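You operate a simulated robot arm through the tools that you are given. There is no shell and no other tool. Be economical: measure what you need, move in short steps, check, and stop when the job is done.

Carry out the task below with a simulated two-armed robot. There is one attempt and no reset: what you move stays moved.

TASK
Screw the cap back on the sealant bottle. Put the black gasket from the top of the black table on the top of the steel bench. Set the film switch to ON. Put the bottle that says "WAX" from the top of the pink table on the red sheet there and the bottle labelled "DYE" on the yellow card there. Put the block marked "1" from the top of the pink table on the blue blind and the block marked "2" on the silver blind. Fetch the spring from the top of the pink table and set it on top of the green valve. Do these in any order. Set down upright: bottle.
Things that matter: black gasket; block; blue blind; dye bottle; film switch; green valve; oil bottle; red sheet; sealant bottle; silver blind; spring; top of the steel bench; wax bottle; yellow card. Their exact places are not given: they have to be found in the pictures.

It is judged by the outcome, as a careful person would: the job done as asked, and still so three seconds after it is handed in. It fails if anything else is knocked over, pushed out of place, dropped, spilled or broken. Lids that push on must go on centred and level and be pressed home; caps that screw on are set level and turned clockwise until they are tight. Flat cloth is picked up by pressing the open fingertips on it (5 to 10 N) and closing them slowly along it; thin cloth reads only 2 to 8 mm in the jaws.

THE ROBOT
Two 7-joint arms with two-finger parallel grippers on one trunk, on a base that drives. Base frame: it is fixed to the floor where the robot stands at the start and does not move with it; the origin is under the middle of the robot, x ahead of it, y to its left, z up; the surface under the hand at the start is at about z = 850. Units: mm, rad, N and s.
The left shoulder is at the start at [70, 163, 1195], the right one opposite. With the tool pointing down near the work surface each hand reaches from about 380 to 880 mm from the robot's upright axis, wherever it stands, measured 20 degrees to its own side. Places, roughly: black gasket [1750, -3500, 750]; block [11250, -8500, 750]; blue blind (10x10x1 cm) [11500, -8200, 900]; dye bottle, oil bottle, wax bottle [10250, -8250, 1000]; film switch [1400, -7300, 1000]; green valve (7x7x8 cm) [11200, -8400, 900]; red sheet (10x10x1 cm) [10500, -8400, 900]; sealant bottle [500, -250, 1000]; silver blind (10x10x1 cm) [11100, -8300, 900]; spring [11500, -8500, 750]; top of the steel bench [1400, -400, 800]; yellow card [10000, -8500, 750]. Payload 3.43 kg a hand.
The tool frame of a hand sits at the grasp point between the pads (the TCP): z along the fingers, y along the line on which they close. The tips reach 34 mm beyond it. Largest opening 128 mm; finger width 24, thickness 12; the body of the gripper, 48 by 130 mm, starts 96 mm behind the TCP.
Orientation is told as [roll, pitch, yaw] about the base's x, y, z axes, in that order, counted from this pose: with the fingers straight down and closing along the base's y, the tool's x points along the base's -x, its y along +y and its z along -z.

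THE INTERFACE
- The arms move only by the tool jog_arm. It takes "left_moves", "right_moves" or both (then of equal length, played together; a hand with none holds still); each is text: rows parted by semicolons, each of 7 numbers parted by spaces: the shift along the base's x, y, z in mm, then the turn, a rotation vector about the base's x, y, z in rad, then the closure, from 0 (fully open) to 1 (shut). In form: tx ty tz rx ry rz jaw; .... A call has 1 to 20 rows; each row is the pose to reach, as a shift and turn from the pose commanded when the call began. Each row takes 0.2 s and may step no farther than 50 mm and 0.15 rad from the row before; otherwise, or with a gripper value out of range, the whole call is refused. A pose out of reach is approached as far as the arm can. The call stops where the force on the tool passes 40 N (or 10 N more than at its start, if that is more) or the arm is blocked; 0.2 s more then pass. Each finger travels about 153 mm/s and halts on what it meets, pressing with about 24 N; the grip force reading is that of the motor and also rises with nothing between the fingers. The clock runs only during rows and for 0.2 s after the last one: add rows that repeat a pose to give the fingers time. It gives the time, the measured TCP pose, the force on the tool (base axes), the opening and the grip force at its end, in the units of the frame above (readings bear some noise), with the torque about the TCP (base axes, N m) and any sound that the robot's microphone picked up, and new pictures: "pictures" is both (left out), scene, wrist or none (wrist: the cameras of the hands that moved).
- Cameras (640 x 400 px; columns grow to the right, rows downward): "scene" is now at [115.9, -27.5, 1403.7]; the picture's right is [-0.25, -0.97, 0.00], its down [-0.64, 0.17, -0.75] and it looks along [0.72, -0.19, -0.66] (base axes); focal length 263 px, centre (320, 200). "left" rides on the left gripper at [76, 11, -160] in its tool frame; the picture's right is [-0.15, 0.99, 0.00], its down [-0.88, -0.13, -0.46] and it looks along [-0.45, -0.07, 0.89] (tool axes); focal length 234 px, centre (320, 200). "right" rides on the right gripper at [76, -11, -160] in its tool frame; the picture's right is [0.15, 0.99, 0.00], its down [-0.88, 0.13, -0.46] and it looks along [-0.45, 0.07, 0.89] (tool axes); focal length 234 px, centre (320, 200).
- lift_body(by): slides the trunk up (or, below 0, down) by that many mm; the arms and the scene camera ride with it, the base frame stays. It gives what a move gives, with no picture.
- base_move(legs): drives the robot by 1 to 6 legs, each [ahead, left, turn to the left] in mm, mm and rad, along the robot's own axes; the way and the turn of a leg run together, so that a leg with both is an arc; at most 1500 mm and 3.142 rad a leg. The arms and the cameras ride along, it lands a little off, and it stops where it bumps. It gives what a move gives, and a new picture of the scene camera.
- head_to(pan, tilt): turns the head with the scene camera to pan (to the left, within 1.501 rad either way) and tilt (down, from -0.506 to 1.204), counted from straight ahead of the robot. It gives what a move gives, and a new picture of the scene camera.
- probe_pixels(camera, pixels): for up to 12 pixels [column, row] of the newest picture of that camera ("zoom" is the newest enlarged one), the place [x, y, z] in the base frame of the surface seen there, good to about 2 mm, but the place of the scene camera against the robot may be out by one fixed shift of up to 25 mm in any direction. The clock stands still meanwhile.
- close_up(camera, box): a new picture of the part [left, top, right, bottom] of that camera's present view, enlarged. The clock stands still meanwhile.
- close_job(): hands the job in; it is judged then, once.

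Work in short steps. Measure before you move; look again where a grasp or a placing could have gone wrong, and mend it. You have 138 turns and 260 pictures in all, those below and enlarged ones among them. Open the grippers and draw the arms clear of the work before you hand the job in, unless the task says otherwise; then end with one line.

The tools are called after "Request:" as name(argument=value, ...) on one line, values as JSON. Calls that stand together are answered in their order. jog_arm: Moves the arms, as the interface text tells. Its arguments: {"type":"object","properties":{"left_moves":{"type":"string"},"right_moves":{"type":"string"},"pictures":{"type":"string","enum":["both","scene","wrist","none"]}},"required":[]} The other tools are called the same way: lift_body (by) slides the trunk up or down; base_move (legs) drives the base; head_to (pan, tilt) turns the head that bears the scene camera; probe_pixels (camera, pixels) gives the place of the surface under pixels of a picture; close_up (camera, box) takes an enlarged picture of a part of a camera's view; close_job () hands the job in.

At the start:

```text
clock: 0.0
left_tool_pos: [507.7, 116.2, 1166.5]
left_tool_rot: [0.0, 0.0, 0.001]
left_wrist_force: [0.2, 0.4, -0.6]
left_torque: [-0.04, -0.02, 0.02]
left_width: 127.9
left_gripper_force: 0.0
right_tool_pos: [430.7, -292.8, 1228.0]
right_tool_rot: [0.0, 0.001, -0.001]
right_wrist_force: [0.6, 0.9, -0.2]
right_torque: [-0.01, 0.02, 0.02]
right_width: 127.9
right_gripper_force: 0.1
trunk travel left (down, up): [-675.0, 265.0]
robot x, y, heading: [-1.8, 0.8, 0.006]
head pan, tilt: [-0.255, 0.726]
```

scene: 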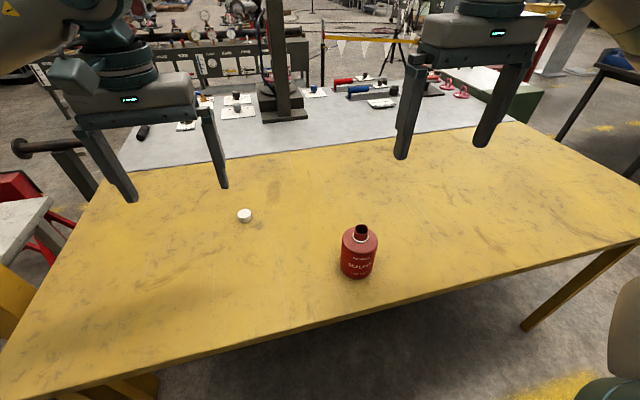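
right: 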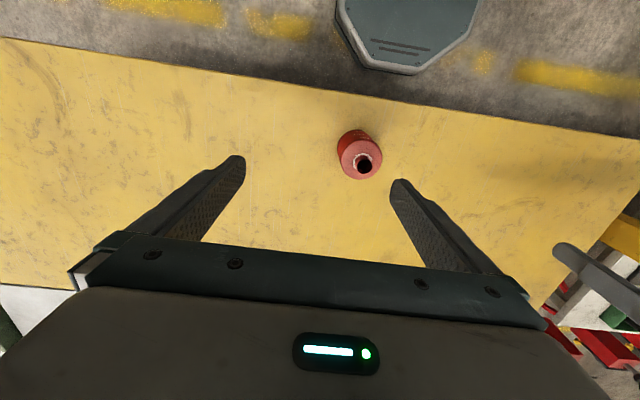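
left: 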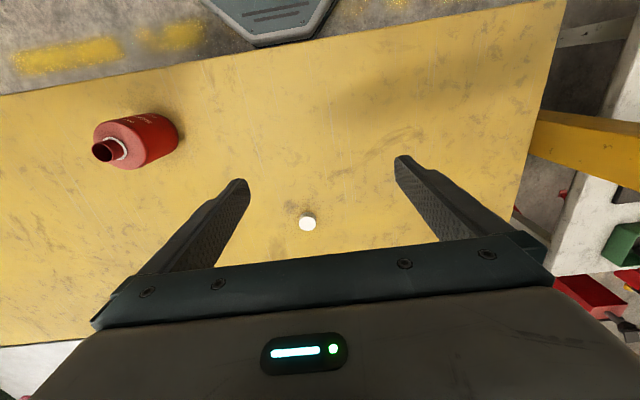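

The bottle is at (358,250) and the cap at (244,215) in the scene. I probe both, from the scene and from the wrist cameras.

Request:
probe_pixels(camera="scene", pixels=[[244, 212], [244, 220], [361, 229], [358, 270], [343, 240], [378, 240], [300, 250], [240, 235], [200, 110], [290, 100]])

Request:
probe_pixels(camera="left", pixels=[[307, 223], [300, 223], [315, 223], [307, 217], [307, 230], [330, 190], [120, 148], [104, 152]])

Request:
probe_pixels(camera="right", pixels=[[363, 165], [352, 163], [374, 163], [363, 155], [363, 176], [340, 160], [381, 160], [300, 160], [354, 133]])

Request:
close_up(camera="scene", box=[220, 180, 400, 292])

```text
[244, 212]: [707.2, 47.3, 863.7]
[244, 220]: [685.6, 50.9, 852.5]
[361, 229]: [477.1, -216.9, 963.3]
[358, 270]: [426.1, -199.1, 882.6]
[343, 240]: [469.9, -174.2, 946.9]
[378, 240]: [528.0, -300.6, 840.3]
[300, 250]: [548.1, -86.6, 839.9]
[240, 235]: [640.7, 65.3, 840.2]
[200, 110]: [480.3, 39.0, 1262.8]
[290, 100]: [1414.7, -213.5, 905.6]
```

```text
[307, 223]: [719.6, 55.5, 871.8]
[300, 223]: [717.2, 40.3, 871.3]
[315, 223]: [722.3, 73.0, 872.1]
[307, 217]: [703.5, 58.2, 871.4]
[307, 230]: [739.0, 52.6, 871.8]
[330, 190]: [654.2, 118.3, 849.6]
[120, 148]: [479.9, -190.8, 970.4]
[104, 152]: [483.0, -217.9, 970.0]
```

```text
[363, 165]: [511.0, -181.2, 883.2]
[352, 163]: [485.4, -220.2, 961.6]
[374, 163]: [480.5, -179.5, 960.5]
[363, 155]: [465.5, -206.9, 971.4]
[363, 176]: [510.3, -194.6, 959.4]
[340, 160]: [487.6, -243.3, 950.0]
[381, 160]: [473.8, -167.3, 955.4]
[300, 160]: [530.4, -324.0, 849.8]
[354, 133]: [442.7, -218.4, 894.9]
```

```text
3.56 times, centred on (310, 236) of scene
```

zoom: 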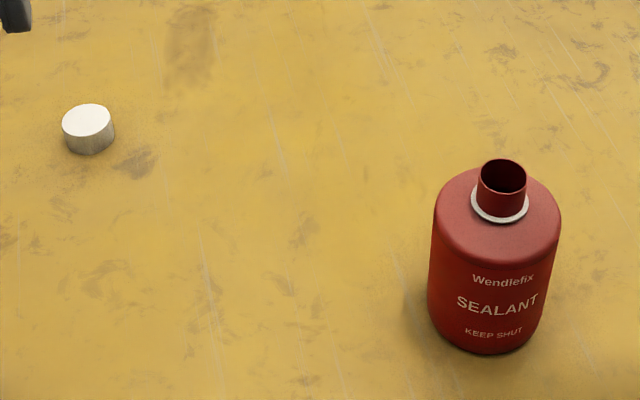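

The table is at z≈850. The cap is at about (721,56), 36 mm wide, with its top at 872, and the bottle is near (485,-205). I move the left hand above the cap and turn the right hand to point along +y, to hold the bottle from the side.

Request:
jog_arm(left_moves="20 -4 -12 0 0 0 0;40 -8 -24 0 0 0 0;60 -12 -36 0 0 0 0;80 -16 -48 0 0 0 0;100 -20 -60 0 0 0 0;120 -24 -72 0 0 0 0;140 -28 -84 0 0 0 0;160 -32 -96 0 0 0 0;180 -36 -108 0 0 0 0;200 -48 -120 0 0 0 0;213 -60 -140 0 0 0 0;213 -60 -150 0 0 0 0;213 -60 -160 0 0 0 0;213 -60 -170 0 0 0 0;213 -60 -180 0 0 0 0", right_moves="4 -8 -6 0.0806 0.0806 -0.0806 0;8 -16 -12 0.1612 0.1612 -0.1612 0;12 -24 -18 0.2418 0.2418 -0.2418 0;16 -32 -24 0.3224 0.3224 -0.3224 0;20 -40 -30 0.403 0.403 -0.403 0;24 -48 -36 0.4836 0.4836 -0.4836 0;28 -56 -42 0.5642 0.5642 -0.5642 0;32 -64 -48 0.6448 0.6448 -0.6448 0;36 -72 -54 0.7254 0.7254 -0.7254 0;40 -80 -60 0.806 0.806 -0.806 0;44 -88 -66 0.8866 0.8866 -0.8866 0;48 -96 -72 0.9672 0.9672 -0.9672 0;52 -104 -78 1.0478 1.0478 -1.0478 0;54 -112 -84 1.1284 1.1284 -1.1284 0;55 -120 -90 1.209 1.209 -1.209 0")

```text
clock: 3.2
left_tool_pos: [720.4, 55.5, 985.8]
left_tool_rot: [0.001, -0.001, 0.0]
left_wrist_force: [0.1, -0.1, 0.4]
left_torque: [-0.01, -0.02, 0.02]
left_width: 127.8
left_gripper_force: 0.2
right_tool_pos: [485.2, -412.6, 1138.3]
right_tool_rot: [-2.914, 1.571, 1.797]
right_wrist_force: [0.3, -1.0, 0.0]
right_torque: [0.0, 0.02, 0.01]
right_width: 128.2
right_gripper_force: 0.0
trunk travel left (down, up): [-675.0, 265.0]
robot x, y, heading: [2.0, -2.1, -0.001]
head pan, tilt: [-0.255, 0.726]
```

scene: 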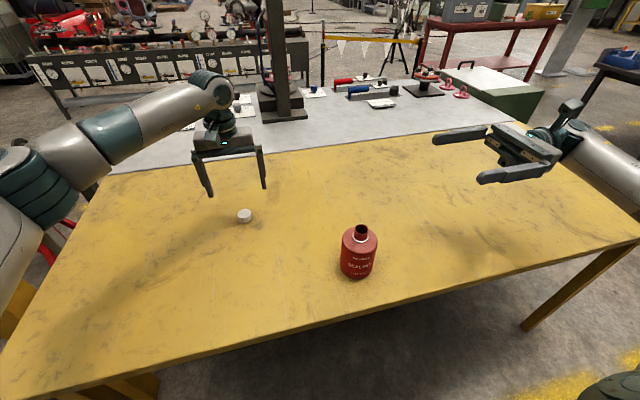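
right: 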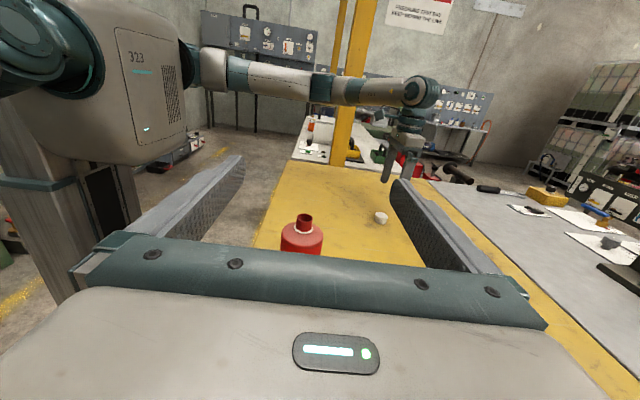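
left: 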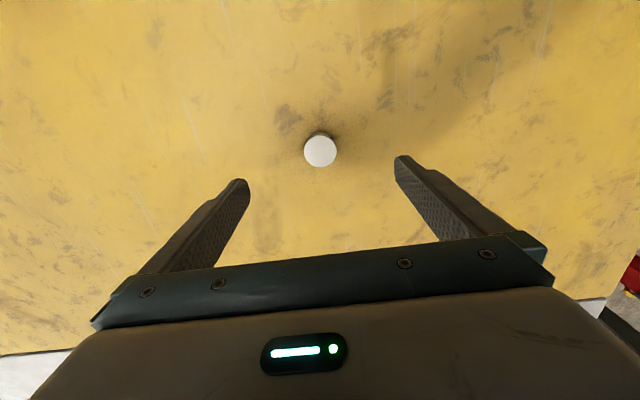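

The cap is at (320,151) in the left view and the neck at (304,222) in the right. I measure both precisely.

Request:
probe_pixels(camera="left", pixels=[[320, 152], [306, 152], [334, 152], [320, 139], [320, 165], [320, 200]])

Request:
probe_pixels(camera="right", pixels=[[297, 222], [304, 222], [311, 222], [304, 217], [304, 232], [304, 245], [284, 240], [321, 240], [296, 217], [312, 217]])

Request:
close_up(camera="right", box=[260, 195, 350, 251])

```text
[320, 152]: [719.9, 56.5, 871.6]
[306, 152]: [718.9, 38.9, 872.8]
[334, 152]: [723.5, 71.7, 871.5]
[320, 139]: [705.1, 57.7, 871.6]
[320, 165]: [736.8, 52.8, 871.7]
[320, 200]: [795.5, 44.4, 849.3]
```

```text
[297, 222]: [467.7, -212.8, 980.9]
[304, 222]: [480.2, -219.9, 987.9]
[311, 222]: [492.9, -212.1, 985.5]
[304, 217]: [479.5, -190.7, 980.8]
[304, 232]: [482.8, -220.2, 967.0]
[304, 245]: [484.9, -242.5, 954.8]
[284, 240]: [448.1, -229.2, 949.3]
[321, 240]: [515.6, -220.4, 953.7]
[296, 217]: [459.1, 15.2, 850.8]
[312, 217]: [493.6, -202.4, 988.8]
```

```text
7.11 times, centred on (305, 223) of right
```

zoom: 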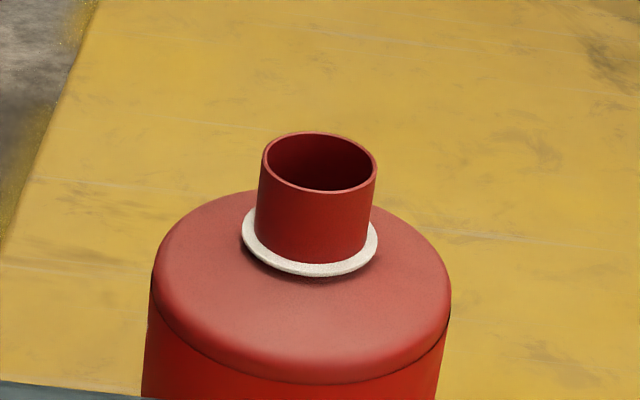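

Finer probes on the enlarged neck.

Request:
probe_pixels(camera="zoom", pixels=[[263, 160], [375, 160], [319, 189], [319, 134], [263, 190], [371, 190], [319, 262], [319, 272], [150, 300], [449, 300], [300, 382]])

```text
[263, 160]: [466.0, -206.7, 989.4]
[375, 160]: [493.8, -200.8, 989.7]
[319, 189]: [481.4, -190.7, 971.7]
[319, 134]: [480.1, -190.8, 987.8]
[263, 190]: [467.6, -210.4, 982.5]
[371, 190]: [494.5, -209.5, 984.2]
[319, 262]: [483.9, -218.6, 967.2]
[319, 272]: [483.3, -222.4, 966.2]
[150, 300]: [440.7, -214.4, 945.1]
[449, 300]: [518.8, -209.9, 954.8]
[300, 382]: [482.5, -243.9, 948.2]
```

The neck centre is about (481,-205), with its rim at 990. The left hand goes down to grip the cap (TCP z≈889), and the right hand comes in from the side to hold the bottle body.

Request:
jog_arm(left_moves="0 0 -20 0 0 0 0;0 0 -40 0 0 0 0;0 0 -60 0 0 0 0;0 0 -75 0 0 0 0;0 0 -85 0 0 0 0;0 0 -92 0 0 0 0;0 0 -97 0 0 0 0;0 0 -97 0 0 0 0.3;0 0 -97 0 0 0 0.5;0 0 -97 0 0 0 0.65;0 0 -97 0 0 0 0.75;0 0 -97 0 0 0 0.85;0 0 -97 0 0 0 1;0 0 -97 0 0 0 1", right_moves="-4 0 -40 0 0 0 0;-4 0 -80 0 0 0 0;-4 0 -120 0 0 0 0;-4 0 -160 0 0 0 0;-4 0 -200 0 0 0 0;-4 0 -233 0 0 0 0;-4 40 -233 0 0 0 0;-4 80 -233 0 0 0 0;-4 120 -233 0 0 0 0;-4 160 -233 0 0 0 0;-4 185 -233 0 0 0 0;-4 200 -233 0 0 0 0;-4 200 -233 0 0 0 0;-4 200 -233 0 0 0 0")

```text
clock: 6.2
left_tool_pos: [716.4, 57.9, 894.1]
left_tool_rot: [-0.001, -0.005, 0.0]
left_wrist_force: [-0.3, -0.9, -0.5]
left_torque: [-0.01, -0.02, 0.03]
left_width: 31.7
left_gripper_force: 23.9
right_tool_pos: [479.0, -213.7, 910.7]
right_tool_rot: [0.996, 1.56, -0.579]
right_wrist_force: [0.5, 0.1, -0.4]
right_torque: [-0.02, -0.02, -0.08]
right_width: 127.8
right_gripper_force: 0.1
trunk travel left (down, up): [-675.0, 265.0]
robot x, y, heading: [2.2, 1.3, 0.004]
head pan, tilt: [-0.255, 0.726]
```

scene: 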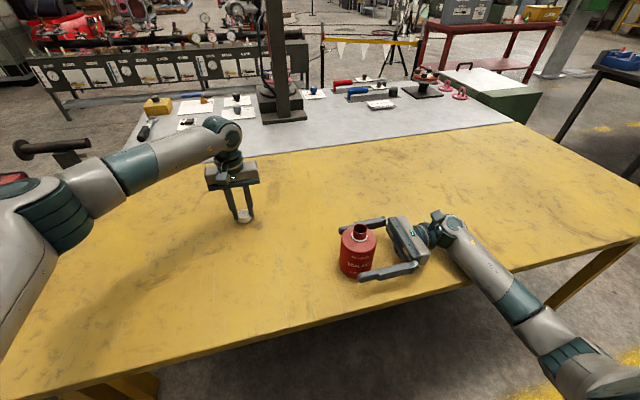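
right: 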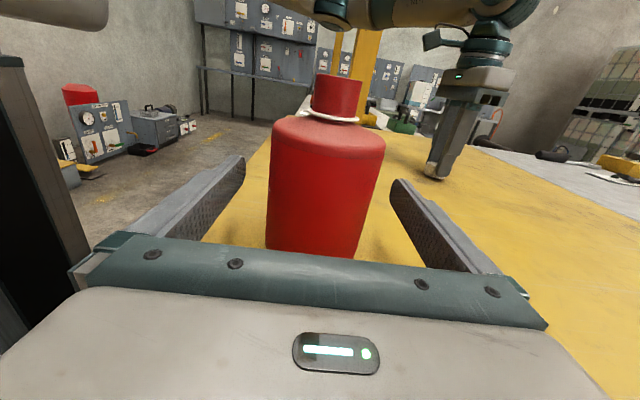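
left: 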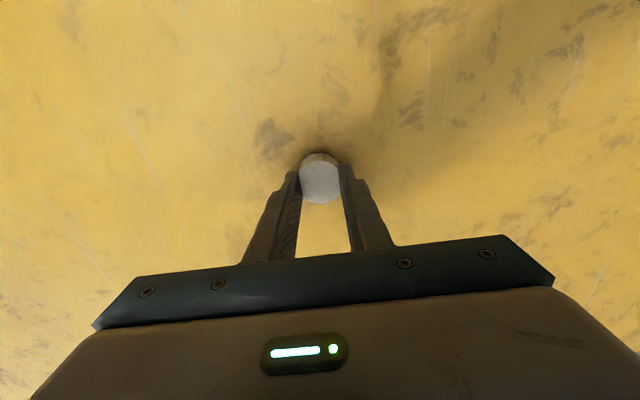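

The cap is held (31.7 mm). The cap bottom is 44 mm below the TCP. I close the right hand on the bottle and lift the cap.

Request:
jog_arm(left_moves="0 0 15 0 0 0 1;0 0 45 0 0 0 1;0 0 80 0 0 0 1;0 0 120 0 0 0 1;0 0 150 0 0 0 1;0 0 180 0 0 0 1;0 0 180 0 0 0 1;0 0 180 0 0 0 1", right_moves="0 0 0 0 0 0 0.1;0 0 0 0 0 0 0.2;0 0 0 0 0 0 0.3;0 0 0 0 0 0 0.38;0 0 0 0 0 0 0.44;0 0 0 0 0 0 0.5;0 0 0 0 0 0 0.6;0 0 0 0 0 0 0.7")

```text
clock: 8.0
left_tool_pos: [717.7, 57.9, 1075.5]
left_tool_rot: [-0.002, -0.006, 0.001]
left_wrist_force: [0.4, 0.4, -0.3]
left_torque: [-0.02, 0.03, -0.02]
left_width: 31.9
left_gripper_force: 24.2
right_tool_pos: [479.5, -213.5, 909.3]
right_tool_rot: [0.937, 1.558, -0.639]
right_wrist_force: [-0.5, -1.7, 1.8]
right_torque: [-0.09, 0.25, 0.1]
right_width: 77.8
right_gripper_force: 24.3
trunk travel left (down, up): [-675.0, 265.0]
robot x, y, heading: [0.9, 0.9, -0.004]
head pan, tilt: [-0.255, 0.726]
```

scene: 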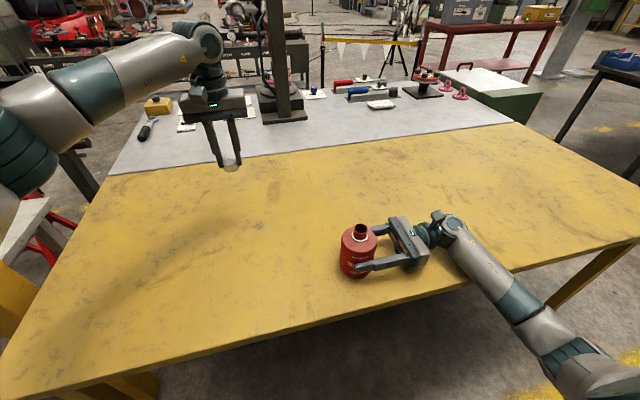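
right: 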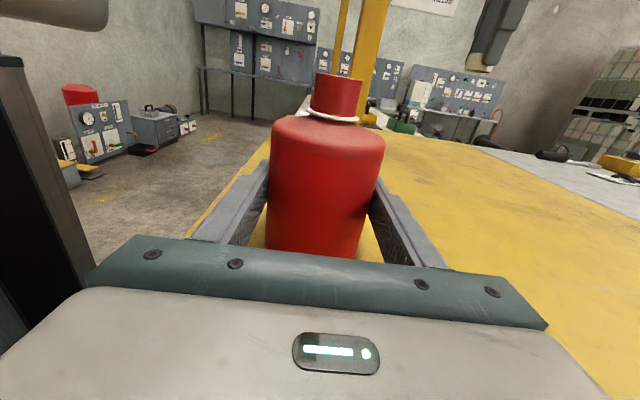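
left: 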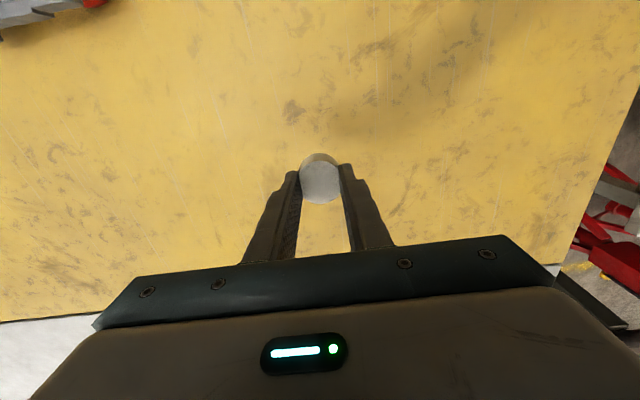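

Bottle held (77.8). I check where the cap sits in the left jaws and the neck in the right view.

Request:
probe_pixels(camera="left", pixels=[[320, 165], [320, 200], [304, 182], [338, 182], [320, 182], [320, 155]])

Request:
probe_pixels(camera="right", pixels=[[338, 80], [318, 85], [358, 85], [338, 110], [336, 118], [280, 150], [375, 150]])

```text
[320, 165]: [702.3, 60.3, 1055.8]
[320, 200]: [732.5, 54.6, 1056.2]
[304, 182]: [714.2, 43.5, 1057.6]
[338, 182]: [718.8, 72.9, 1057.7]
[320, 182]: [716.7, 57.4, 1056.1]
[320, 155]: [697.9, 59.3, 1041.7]
```

```text
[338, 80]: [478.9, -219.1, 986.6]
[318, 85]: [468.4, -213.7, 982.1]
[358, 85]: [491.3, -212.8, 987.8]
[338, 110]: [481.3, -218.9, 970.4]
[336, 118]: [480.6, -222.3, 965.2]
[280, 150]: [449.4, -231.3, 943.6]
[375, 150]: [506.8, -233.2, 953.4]
```

The cap is centred in the jaws, with its bottom 41 mm below the TCP. I carry it above the neck (480,-205) while pre-winding the hand +1.4 rad.

Request:
jog_arm(left_moves="-24 -26 5 0 0 0.14 1;-48 -53 5 0 0 0.28 1;-71 -79 5 0 0 0.42 1;-95 -105 5 0 0 0.56 1;-119 -131 5 0 0 0.7 1;-143 -158 5 0 0 0.84 1;-166 -184 5 0 0 0.98 1;-190 -210 5 0 0 1.12 1;-214 -236 5 0 0 1.26 1;-238 -263 0 0 0 1.4 1;-238 -263 -15 0 0 1.4 1;-238 -263 -25 0 0 1.4 1;-238 -263 -25 0 0 1.4 1")

```text
clock: 10.8
left_tool_pos: [475.8, -205.5, 1047.0]
left_tool_rot: [-0.007, 0.001, 1.4]
left_wrist_force: [0.0, -0.1, -0.3]
left_torque: [0.03, 0.0, 0.0]
left_width: 31.7
left_gripper_force: 24.3
right_tool_pos: [479.6, -212.8, 908.4]
right_tool_rot: [0.933, 1.56, -0.642]
right_wrist_force: [-0.8, -2.6, 1.6]
right_torque: [-0.03, 0.32, 0.11]
right_width: 77.7
right_gripper_force: 24.3
trunk travel left (down, up): [-675.0, 265.0]
robot x, y, heading: [0.9, -1.4, -0.001]
head pan, tilt: [-0.255, 0.726]
```

scene: 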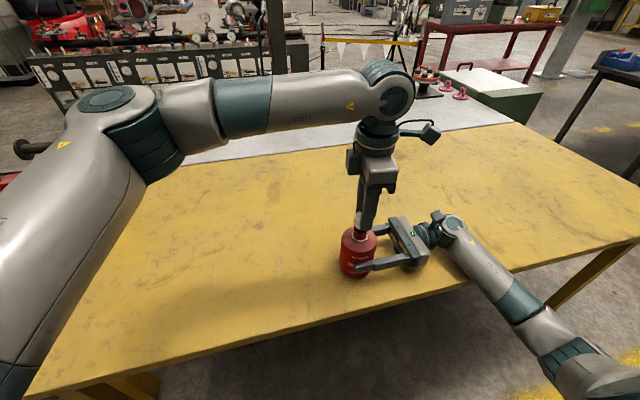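
left: 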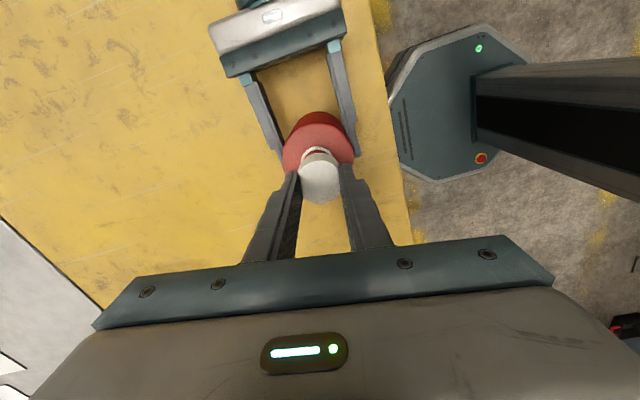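

The right hand's camera gives a side view of the alignment, so I take that enlarged, and one from the left.

Request:
close_up(camera="right", box=[270, 20, 400, 101])

Request:
close_up(camera="left", box=[260, 100, 380, 175])

Request:
probe_pixels(camera="left", pixels=[[320, 166], [320, 200], [302, 182], [338, 182], [320, 182], [306, 152], [334, 151], [319, 150]])

```text
4.92 times, centred on (335, 60) of right
```

zoom: 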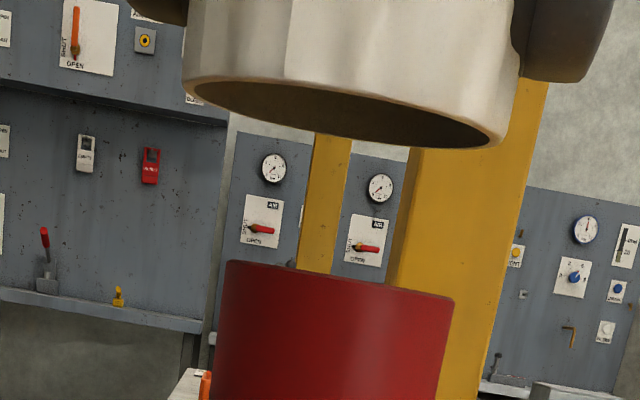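

```text
5.33 times, centred on (320, 138) of left
```

zoom: 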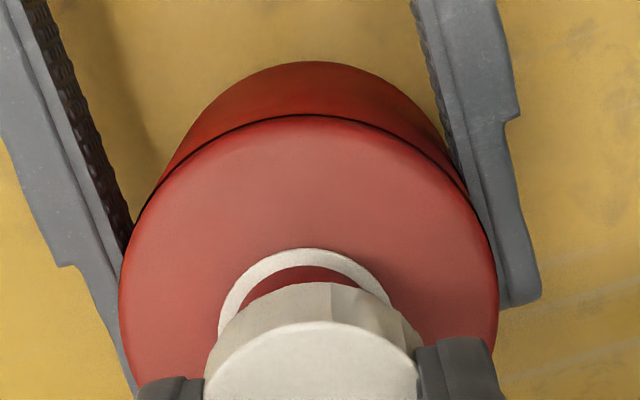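

```text
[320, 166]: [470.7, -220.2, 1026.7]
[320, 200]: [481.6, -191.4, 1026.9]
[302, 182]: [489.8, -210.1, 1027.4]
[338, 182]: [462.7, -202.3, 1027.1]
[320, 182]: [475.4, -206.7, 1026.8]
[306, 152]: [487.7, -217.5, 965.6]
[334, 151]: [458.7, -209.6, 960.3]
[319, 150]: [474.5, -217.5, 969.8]
```

Request:
probe_pixels(camera="zoom", pixels=[[222, 318], [305, 254], [386, 296], [240, 280], [360, 268], [305, 116], [122, 280], [496, 280]])

```text
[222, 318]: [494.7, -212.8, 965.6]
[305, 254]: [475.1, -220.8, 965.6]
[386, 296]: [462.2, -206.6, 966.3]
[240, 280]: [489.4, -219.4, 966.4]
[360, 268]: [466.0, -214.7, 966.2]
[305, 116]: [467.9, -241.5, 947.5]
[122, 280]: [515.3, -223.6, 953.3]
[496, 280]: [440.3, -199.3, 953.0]
```

The neck centre is (479.6,-204.3) and the cap (475.5,-206), so I shift +4,+1.5 and lower to contact.

Request:
jog_arm(left_moves="4 1.5 0 0 0 1.4e-9 1;4 1.5 -5 0 0 0 1;4 1.5 -9 0 0 0 1;4 1.5 -12 0 0 0 1;4 1.5 -14 0 0 0 1;4 1.5 -16 0 0 0 1;4 1.5 -18 0 0 0 1;4 1.5 -19 0 0 0 1", pictures="wrist")

Request:
close_up(camera="right", box=[270, 20, 400, 101])

```text
clock: 12.6
left_tool_pos: [481.3, -203.7, 1028.5]
left_tool_rot: [-0.007, 0.002, 1.399]
left_wrist_force: [-0.1, -0.6, -0.2]
left_torque: [-0.02, 0.02, 0.01]
left_width: 31.5
left_gripper_force: 23.5
right_tool_pos: [480.1, -213.0, 909.5]
right_tool_rot: [0.935, 1.559, -0.64]
right_wrist_force: [0.1, -3.3, 1.8]
right_torque: [-0.03, 0.17, 0.11]
right_width: 77.7
right_gripper_force: 24.3
trunk travel left (down, up): [-675.0, 265.0]
robot x, y, heading: [0.3, -0.2, 0.0]
head pan, tilt: [-0.255, 0.726]
```

left: 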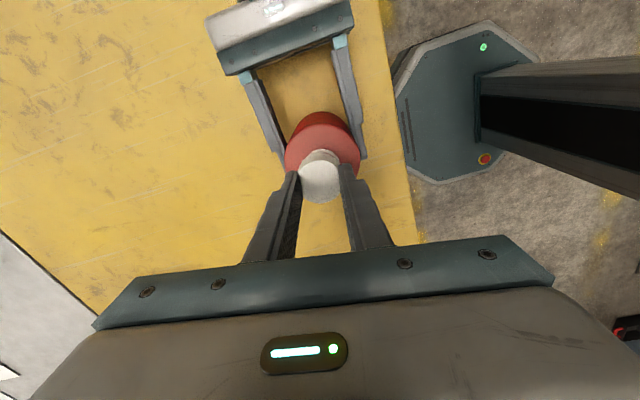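

```text
4.92 times, centred on (335, 60) of right
```

zoom: 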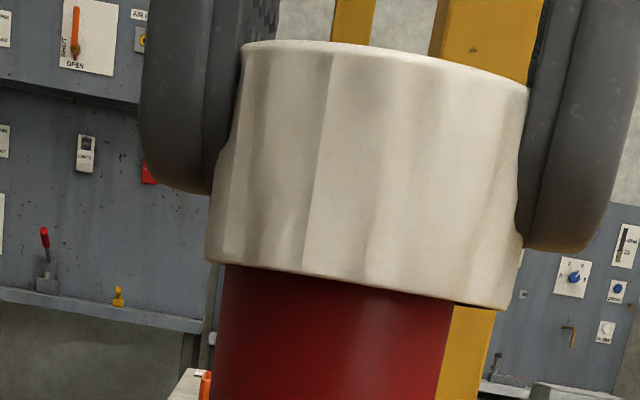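

In this view the cap overhangs more on the right (+x). I probe the edges to get the offset.

Request:
probe_pixels(camera="zoom", pixels=[[212, 255], [509, 295], [360, 270], [228, 290], [440, 310], [335, 300], [222, 340], [440, 340]])

Request:
close_up(camera="left", box=[260, 100, 380, 175])

```text
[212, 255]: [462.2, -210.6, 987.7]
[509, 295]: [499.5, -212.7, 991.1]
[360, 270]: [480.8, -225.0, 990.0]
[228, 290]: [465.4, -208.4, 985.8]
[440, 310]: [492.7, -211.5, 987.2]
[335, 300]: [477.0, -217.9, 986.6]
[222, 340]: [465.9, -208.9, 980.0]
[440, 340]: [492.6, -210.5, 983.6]
```

```text
5.33 times, centred on (320, 138) of left
```

zoom: 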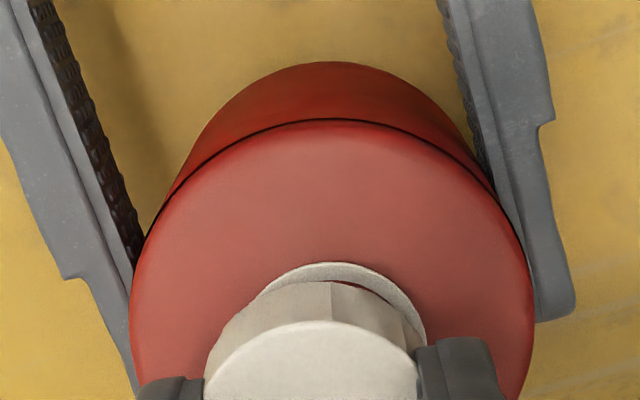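

The cap is off by about (+1.8,-2). I correct that and lower slowly.

Request:
jog_arm(left_moves="-1.7 1.8 0 0 0 0 1;-1.7 1.8 0 0 0 0 1;-1.7 1.8 -2 0 0 0 1;-1.7 1.8 -4 0 0 0 1;-1.7 1.8 -6 0 0 0 1;-1.7 1.8 -7 0 0 0 1", pictures="none")

Request:
close_up(camera="right", box=[270, 20, 400, 101])

```text
clock: 14.0
left_tool_pos: [480.2, -201.3, 1022.8]
left_tool_rot: [-0.006, 0.001, 1.398]
left_wrist_force: [0.8, -0.6, 0.2]
left_torque: [0.01, -0.02, 0.01]
left_width: 31.6
left_gripper_force: 23.9
right_tool_pos: [479.2, -212.4, 908.2]
right_tool_rot: [0.932, 1.558, -0.644]
right_wrist_force: [-0.3, -2.2, 2.2]
right_torque: [-0.06, 0.24, 0.09]
right_width: 77.3
right_gripper_force: 24.2
trunk travel left (down, up): [-675.0, 265.0]
robot x, y, heading: [2.8, 0.9, 0.0]
head pan, tilt: [-0.255, 0.726]
```

```text
4.92 times, centred on (335, 60) of right
```

zoom: 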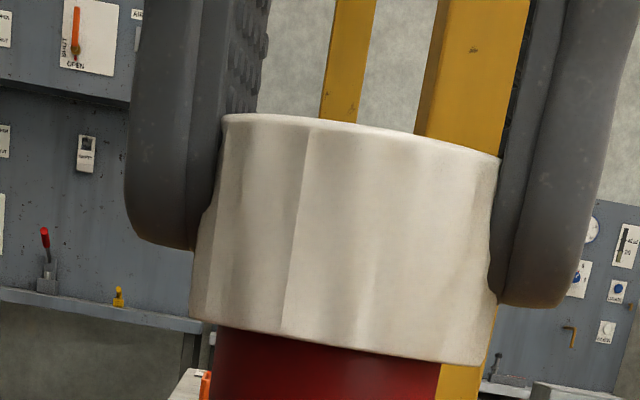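

The cap bottom is now past the rim with no force, so it is over the neck. I lower further to seat or meet the thread.

Request:
jog_arm(left_moves="-0.7 0 -2 0 0 0 1;-0.7 0 -4 0 0 0 1;-0.7 0 -6 0 0 0 1;-0.7 0 -8 0 0 0 1;-0.7 0 -9.5 0 0 0 1;-0.7 0 -11 0 0 0 1", pictures="none")

Request:
close_up(camera="right", box=[250, 40, 410, 140])

```text
clock: 15.4
left_tool_pos: [479.3, -202.7, 1011.8]
left_tool_rot: [-0.008, -0.001, 1.401]
left_wrist_force: [3.5, 2.5, 1.6]
left_torque: [0.15, -0.13, 0.01]
left_width: 32.0
left_gripper_force: 23.9
right_tool_pos: [479.4, -211.5, 909.0]
right_tool_rot: [0.908, 1.559, -0.665]
right_wrist_force: [-4.6, -4.5, 2.2]
right_torque: [0.07, -0.06, 0.2]
right_width: 77.6
right_gripper_force: 23.8
trunk travel left (down, up): [-675.0, 265.0]
robot x, y, heading: [1.7, 2.6, -0.001]
head pan, tilt: [-0.255, 0.726]
```

```text
4.00 times, centred on (330, 90) of right
```

zoom: 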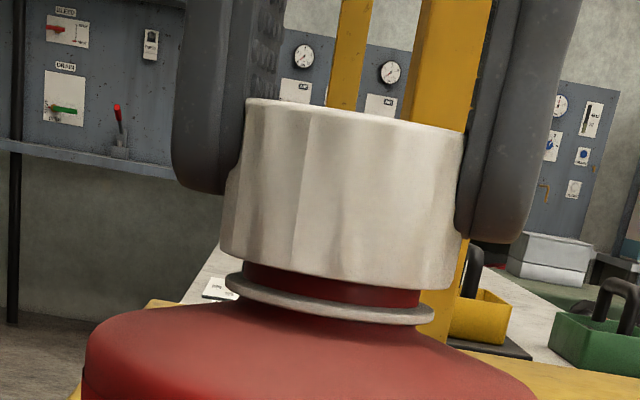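

It is almost down and well centred. I continue down to contact, then begin turning clockwise (negative z).

Request:
jog_arm(left_moves="0.5 0.5 -1 0 0 0 1;0.5 0.5 -2 0 0 0 1;0.5 0.5 -3 0 0 0 1;0.5 0.5 -4 0 0 0 1", pictures="none")

Request:
close_up(camera="right", box=[250, 40, 410, 140])

```text
clock: 16.4
left_tool_pos: [479.4, -202.1, 1008.7]
left_tool_rot: [-0.008, 0.003, 1.4]
left_wrist_force: [6.6, -4.9, 25.9]
left_torque: [-0.14, -0.02, -0.04]
left_width: 32.3
left_gripper_force: 23.8
right_tool_pos: [478.7, -211.2, 908.3]
right_tool_rot: [0.922, 1.557, -0.652]
right_wrist_force: [-2.0, -7.1, 0.9]
right_torque: [-0.52, 0.28, 0.38]
right_width: 77.3
right_gripper_force: 24.1
trunk travel left (down, up): [-675.0, 265.0]
robot x, y, heading: [-0.1, -1.7, 0.001]
head pan, tilt: [-0.255, 0.726]
```

```text
4.00 times, centred on (330, 90) of right
```

zoom: 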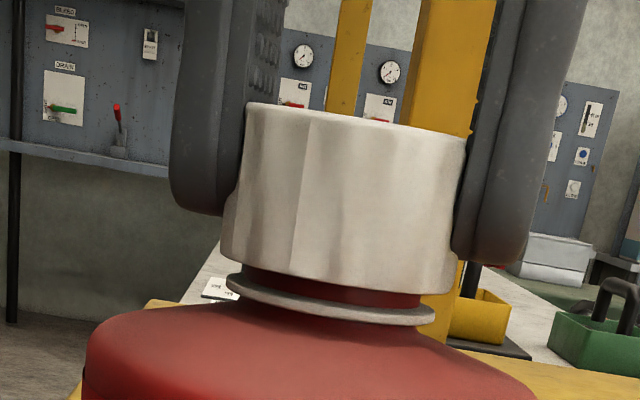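

It meets the thread (26 N) about 3 mm above the ring. I ease the pressure slightly and turn clockwise 2.8 rad with a light descent.

Request:
jog_arm(left_moves="0 0 1 0 0 -0.14 1;0 0 1 0 0 -0.28 1;0 0 0.9 0 0 -0.42 1;0 0 0.8 0 0 -0.56 1;0 0 0.7 0 0 -0.7 1;0 0 0.6 0 0 -0.84 1;0 0 0.5 0 0 -0.98 1;0 0 0.4 0 0 -1.12 1;0 0 0.3 0 0 -1.26 1;0 0 0.2 0 0 -1.4 1;0 0 0.1 0 0 -1.54 1;0 0 0 0 0 -1.68 1;0 0 -0.1 0 0 -1.82 1;0 0 -0.2 0 0 -1.96 1;0 0 -0.3 0 0 -2.1 1;0 0 -0.4 0 0 -2.24 1;0 0 -0.5 0 0 -2.38 1;0 0 -0.6 0 0 -2.52 1;0 0 -0.7 0 0 -2.66 1;0 0 -0.8 0 0 -2.8 1", pictures="none")

Request:
close_up(camera="right", box=[250, 40, 410, 140])

```text
clock: 20.6
left_tool_pos: [480.3, -202.0, 1007.5]
left_tool_rot: [0.005, -0.003, -1.402]
left_wrist_force: [-1.0, -6.1, -1.1]
left_torque: [-0.28, 0.29, 0.0]
left_width: 31.5
left_gripper_force: 24.0
right_tool_pos: [479.4, -211.4, 908.6]
right_tool_rot: [0.941, 1.56, -0.633]
right_wrist_force: [1.5, 4.6, 1.5]
right_torque: [-0.34, 0.29, 0.05]
right_width: 77.2
right_gripper_force: 23.9
trunk travel left (down, up): [-675.0, 265.0]
robot x, y, heading: [1.2, 2.6, 0.003]
head pan, tilt: [-0.255, 0.726]
```

```text
4.00 times, centred on (330, 90) of right
```

zoom: 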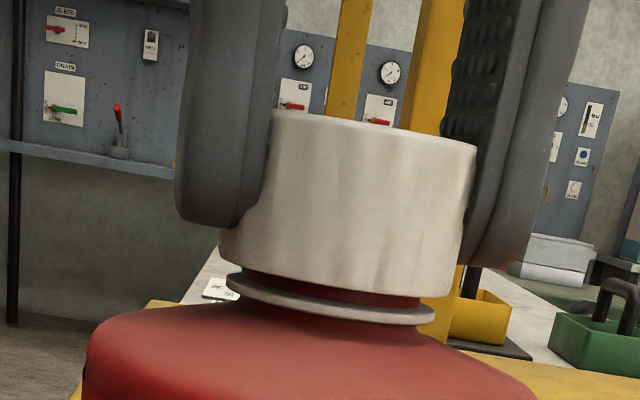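

Engaged but not yet tight. I open a little, unwind +2.8 rad, then regrip.

Request:
jog_arm(left_moves="0 0 0 0 0 0 0.6;0 0 0 0 0 0.148 0.6;0 0 0 0 0 0.296 0.6;0 0 0 0 0 0.444 0.6;0 0 0 0 0 0.592 0.6;0 0 0 0 0 0.74 0.6;0 0 0 0 0 0.888 0.6;0 0 0 0 0 1.036 0.6;0 0 0 0 0 1.184 0.6;0 0 0 0 0 1.332 0.6;0 0 0 0 0 1.48 0.6;0 0 0 0 0 1.628 0.6;0 0 0 0 0 1.776 0.6;0 0 0 0 0 1.924 0.6;0 0 0 0 0 2.072 0.6;0 0 0 0 0 2.22 0.6;0 0 0 0 0 2.368 0.6;0 0 0 0 0 2.516 0.6;0 0 0 0 0 2.664 0.6;0 0 0 0 0 2.8 0.6", pictures="none")

Request:
close_up(camera="right", box=[250, 40, 410, 140])

Request:
close_up(camera="left", box=[200, 80, 440, 230])

```text
clock: 24.8
left_tool_pos: [480.5, -200.9, 1007.0]
left_tool_rot: [-0.006, 0.001, 1.4]
left_wrist_force: [1.2, 0.0, -0.5]
left_torque: [-0.05, -0.02, 0.0]
left_width: 51.4
left_gripper_force: 0.0
right_tool_pos: [480.0, -210.3, 908.5]
right_tool_rot: [0.91, 1.558, -0.664]
right_wrist_force: [-1.3, -1.9, 1.5]
right_torque: [0.05, 0.18, 0.07]
right_width: 77.4
right_gripper_force: 23.9
trunk travel left (down, up): [-675.0, 265.0]
robot x, y, heading: [1.9, 2.0, -0.005]
head pan, tilt: [-0.255, 0.726]
```

```text
4.00 times, centred on (330, 90) of right
```

zoom: 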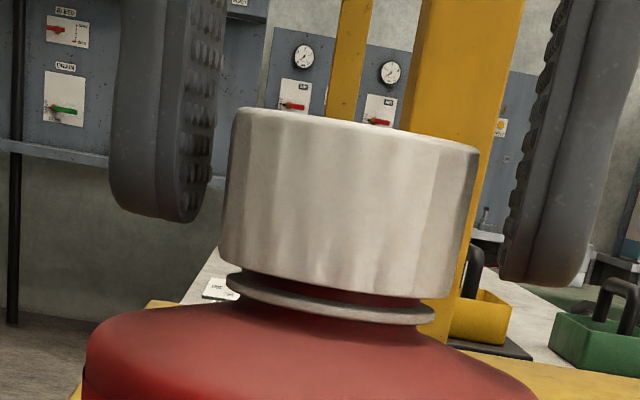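

```text
2.67 times, centred on (320, 155) of left
```

zoom: 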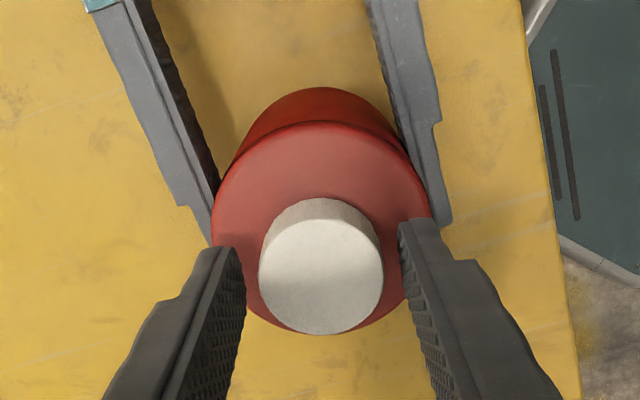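

The cap is on straight. I regrip and turn clockwise again.

Request:
jog_arm(left_moves="0 -0.5 0 0 0 0 0.8;0 -0.5 0 0 0 0 1;0 -0.5 0 0 0 -0.14 1;0 -0.5 -0.1 0 0 -0.28 1;0 -0.5 -0.2 0 0 -0.42 1;0 -0.5 -0.3 0 0 -0.56 1;0 -0.5 -0.4 0 0 -0.7 1;0 -0.5 -0.5 0 0 -0.84 1;0 -0.5 -0.6 0 0 -0.98 1;0 -0.5 -0.7 0 0 -1.12 1;0 -0.5 -0.8 0 0 -1.26 1;0 -0.5 -0.9 0 0 -1.4 1;0 -0.5 -1 0 0 -1.54 1;0 -0.5 -1.1 0 0 -1.68 1;0 -0.5 -1.2 0 0 -1.82 1;0 -0.5 -1.3 0 0 -1.96 1;0 -0.5 -1.4 0 0 -2.1 1;0 -0.5 -1.5 0 0 -2.25 1;0 -0.5 -1.5 0 0 -2.4 1;0 -0.5 -1.5 0 0 -2.55 1", pictures="none")

Request:
close_up(camera="right", box=[250, 40, 410, 140])

```text
clock: 29.0
left_tool_pos: [480.2, -200.1, 1005.1]
left_tool_rot: [0.003, -0.006, -1.151]
left_wrist_force: [1.3, -0.2, 0.1]
left_torque: [-0.22, 0.17, 0.39]
left_width: 33.3
left_gripper_force: 23.8
right_tool_pos: [479.6, -210.3, 909.2]
right_tool_rot: [0.958, 1.559, -0.616]
right_wrist_force: [-1.3, 0.1, 0.3]
right_torque: [0.25, -0.02, -0.29]
right_width: 76.8
right_gripper_force: 23.5
trunk travel left (down, up): [-675.0, 265.0]
robot x, y, heading: [-0.0, -0.2, 0.002]
head pan, tilt: [-0.255, 0.726]
```

```text
4.00 times, centred on (330, 90) of right
```

zoom: 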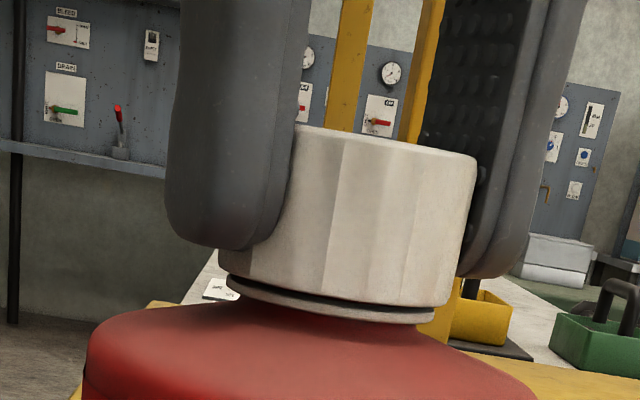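

Torque about z is up to 0.39 and the cap is nearly on the ring. One more cycle: unwind first.

Request:
jog_arm(left_moves="0 0 0 0 0 0 0.6;0 0 0 0 0 0.14 0.6;0 0 0 0 0 0.28 0.6;0 0 0 0 0 0.42 0.6;0 0 0 0 0 0.56 0.6;0 0 0 0 0 0.7 0.6;0 0 0 0 0 0.84 0.6;0 0 0 0 0 0.98 0.6;0 0 0 0 0 1.12 0.6;0 0 0 0 0 1.26 0.6;0 0 0 0 0 1.4 0.6;0 0 0 0 0 1.54 0.6;0 0 0 0 0 1.68 0.6;0 0 0 0 0 1.82 0.6;0 0 0 0 0 1.96 0.6;0 0 0 0 0 2.1 0.6;0 0 0 0 0 2.25 0.6;0 0 0 0 0 2.25 0.8;0 0 0 0 0 2.25 1;0 0 0 0 0 2.25 1", pictures="none")

Request:
jog_arm(left_moves="0 0 0 0 0 -0.14 1;0 0 -0.1 0 0 -0.28 1;0 0 -0.2 0 0 -0.42 1;0 0 -0.3 0 0 -0.56 1;0 0 -0.4 0 0 -0.7 1;0 0 -0.5 0 0 -0.84 1;0 0 -0.5 0 0 -0.98 1;0 0 -0.5 0 0 -1.12 1;0 0 -0.5 0 0 -1.26 1;0 0 -0.5 0 0 -1.4 1", pictures="none")

Request:
close_up(camera="right", box=[250, 40, 410, 140])

```text
clock: 33.2
left_tool_pos: [478.8, -200.9, 1006.5]
left_tool_rot: [-0.008, 0.0, 1.101]
left_wrist_force: [-4.2, 2.0, 1.7]
left_torque: [0.09, 0.12, -0.01]
left_width: 31.5
left_gripper_force: 23.8
right_tool_pos: [480.4, -209.2, 908.9]
right_tool_rot: [0.909, 1.561, -0.665]
right_wrist_force: [5.8, -4.3, 1.2]
right_torque: [0.31, 0.24, -0.07]
right_width: 77.3
right_gripper_force: 24.5
trunk travel left (down, up): [-675.0, 265.0]
robot x, y, heading: [0.7, 0.3, -0.0]
head pan, tilt: [-0.255, 0.726]
```

```text
clock: 35.4
left_tool_pos: [481.1, -199.4, 1005.7]
left_tool_rot: [-0.002, -0.009, -0.303]
left_wrist_force: [1.3, 3.5, -0.5]
left_torque: [0.08, 0.0, 0.34]
left_width: 35.1
left_gripper_force: 24.3
right_tool_pos: [478.7, -209.5, 908.6]
right_tool_rot: [0.884, 1.56, -0.689]
right_wrist_force: [-1.0, -3.2, -0.5]
right_torque: [0.23, -0.11, -0.3]
right_width: 76.9
right_gripper_force: 24.1
trunk travel left (down, up): [-675.0, 265.0]
robot x, y, heading: [0.1, 0.8, 0.0]
head pan, tilt: [-0.255, 0.726]
```

```text
4.00 times, centred on (330, 90) of right
```

zoom: 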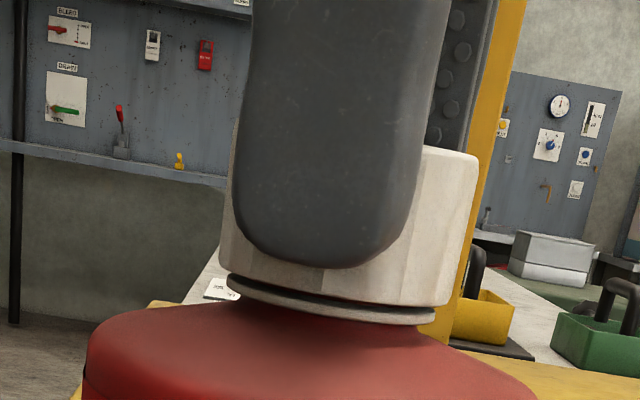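

The jaws slipped over the flutes at 0.34 N m (31.5→35.1 mm) with no further descent, so the cap is tight. I release, lift the left hand, and back the right hand off.

Request:
jog_arm(left_moves="0 0 0 0 0 0 0.6;0 0 0 0 0 0 0.3;0 0 20 0 0 0 0.3;0 0 50 0 0 0.05 0.3;0 0 90 0 0 0.15 0.3;0 30 130 0 0 0.28 0.3;0 60 160 0 0 0.3 0.3;0 100 180 0 0 0.3 0.3;0 140 180 0 0 0.3 0.3;0 180 180 0 0 0.3 0.3;0 220 180 0 0 0.3 0.3;0 260 180 0 0 0.3 0.3", right_moves="0 0 0 0 0 0 0.7;0 0 0 0 0 0 0.7;0 0 0 0 0 0 0.4;0 0 0 0 0 0 0.2;0 0 0 0 0 0 0;0 0 0 0 0 0 0;0 -30 0 0 0 0 0;0 -70 0 0 0 0 0;0 -110 0 0 0 0 0;0 -150 0 0 0 0 0;0 -190 30 0 0 0 0;0 -200 70 0 0 0 0")

```text
clock: 38.0
left_tool_pos: [486.2, 59.0, 1182.7]
left_tool_rot: [-0.004, 0.001, 0.002]
left_wrist_force: [-1.1, 1.3, -0.2]
left_torque: [-0.04, -0.02, 0.02]
left_width: 89.8
left_gripper_force: 0.0
right_tool_pos: [478.1, -409.3, 977.5]
right_tool_rot: [0.03, 1.566, -1.543]
right_wrist_force: [1.2, 0.4, 0.8]
right_torque: [-0.04, 0.02, -0.03]
right_width: 128.2
right_gripper_force: 0.1
trunk travel left (down, up): [-675.0, 265.0]
robot x, y, heading: [0.0, 0.9, -0.003]
head pan, tilt: [-0.255, 0.726]
```

scene: 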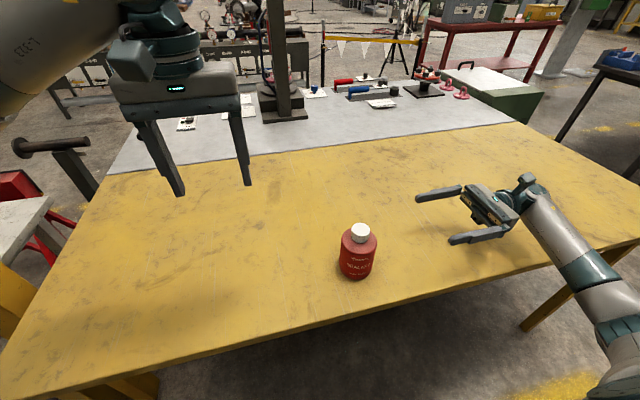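
right: 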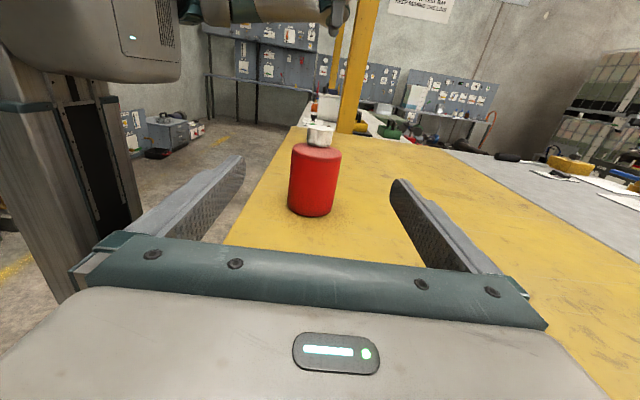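
left: 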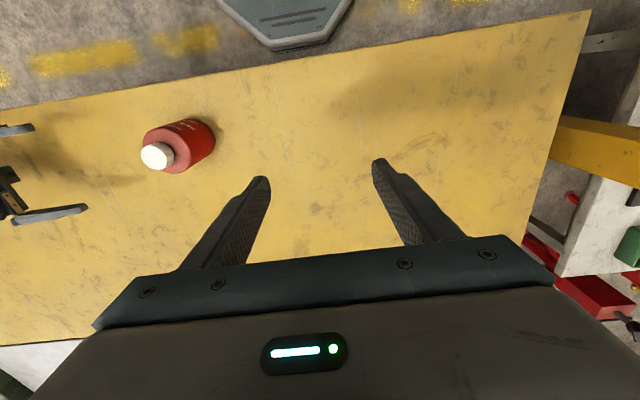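

The bottle is capped and upright. I fold the right hand back to pointing down and raise both arms for driving.

Request:
jog_arm(right_moves="0 0 40 0 0 0 0;0 0 80 -0.0806 -0.0806 0.0806 0;0 0 120 -0.1612 -0.1612 0.1612 0;0 5 160 -0.2418 -0.2418 0.2418 0;-5 15 200 -0.3224 -0.3224 0.3224 0;-10 25 230 -0.403 -0.403 0.403 0;-15 35 250 -0.4836 -0.4836 0.4836 0;-20 45 260 -0.5642 -0.5642 0.5642 0;-25 55 260 -0.6448 -0.6448 0.6448 0;-30 65 260 -0.7254 -0.7254 0.7254 0;-40 75 260 -0.806 -0.806 0.806 0;-50 85 260 -0.8866 -0.8866 0.8866 0;-55 95 260 -0.9672 -0.9672 0.9672 0;-60 105 260 -1.0478 -1.0478 1.0478 0;-65 115 260 -1.1284 -1.1284 1.1284 0;-68 120 260 -1.209 -1.209 1.209 0", left_moves="0 0 5 0 0 0 0;-5 5 10 0 0 0 0;-10 10 15 0 0 0 0;-15 15 20 0 0 0 0;-20 20 25 0 0 0 0;-25 25 30 0 0 0 0;-30 30 35 0 0 0 0;-35 40 40 0 0 0 0;-40 50 45 0 0 0 0;-45 60 50 0 0 0 0;-50 70 55 0 0 0 0;-55 80 60 0 0 0 0;-60 85 60 0 0 0 0;-65 90 60 0 0 0 0;-70 100 60 0 0 0 0;-76 110 60 0 0 0 0", pictures="none")

Request:
head_to(pan=-1.3, tilt=0.25)

Request:
head_to(pan=-0.5, tilt=0.35)

```text
clock: 41.4
left_tool_pos: [410.1, 167.1, 1242.3]
left_tool_rot: [-0.001, 0.0, -0.002]
left_wrist_force: [-0.3, 0.9, -0.3]
left_torque: [-0.01, -0.01, 0.02]
left_width: 128.1
left_gripper_force: 0.1
right_tool_pos: [414.1, -292.6, 1235.7]
right_tool_rot: [-0.001, -0.001, -0.001]
right_wrist_force: [0.3, -0.1, 0.4]
right_torque: [-0.01, -0.04, 0.01]
right_width: 128.0
right_gripper_force: 0.0
trunk travel left (down, up): [-675.0, 265.0]
robot x, y, heading: [1.8, -1.9, 0.001]
head pan, tilt: [-0.255, 0.726]
```

```text
clock: 42.7
left_tool_pos: [408.8, 165.7, 1241.9]
left_tool_rot: [0.002, 0.0, 0.001]
left_wrist_force: [0.2, 0.0, -0.6]
left_torque: [0.02, -0.01, 0.02]
left_width: 127.9
left_gripper_force: 0.1
right_tool_pos: [413.9, -291.9, 1234.5]
right_tool_rot: [0.002, 0.0, 0.0]
right_wrist_force: [0.0, 0.4, -0.1]
right_torque: [-0.02, -0.04, 0.01]
right_width: 128.0
right_gripper_force: 0.1
trunk travel left (down, up): [-675.0, 265.0]
robot x, y, heading: [1.6, 3.8, 0.002]
head pan, tilt: [-1.3, 0.25]
```

scene: 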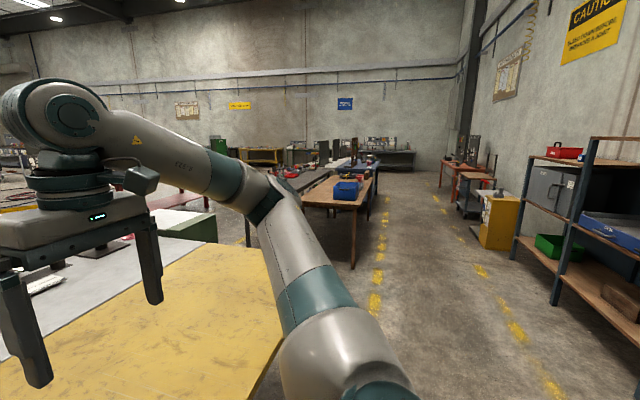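

```text
clock: 43.8
left_tool_pos: [409.9, 166.6, 1241.9]
left_tool_rot: [-0.001, -0.001, 0.0]
left_wrist_force: [0.0, -0.4, 0.0]
left_torque: [0.02, 0.01, 0.02]
left_width: 127.9
left_gripper_force: 0.1
right_tool_pos: [413.9, -292.5, 1235.0]
right_tool_rot: [0.0, 0.0, -0.001]
right_wrist_force: [-0.7, 0.1, 0.5]
right_torque: [-0.02, 0.0, 0.03]
right_width: 127.9
right_gripper_force: 0.0
trunk travel left (down, up): [-675.0, 265.0]
robot x, y, heading: [-1.7, 0.3, -0.0]
head pan, tilt: [-0.499, 0.351]
```

scene: 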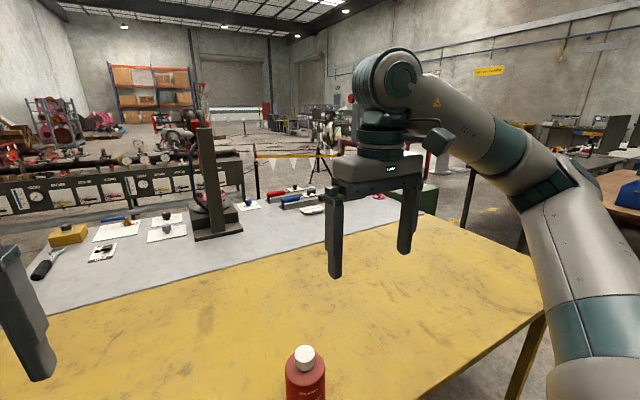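

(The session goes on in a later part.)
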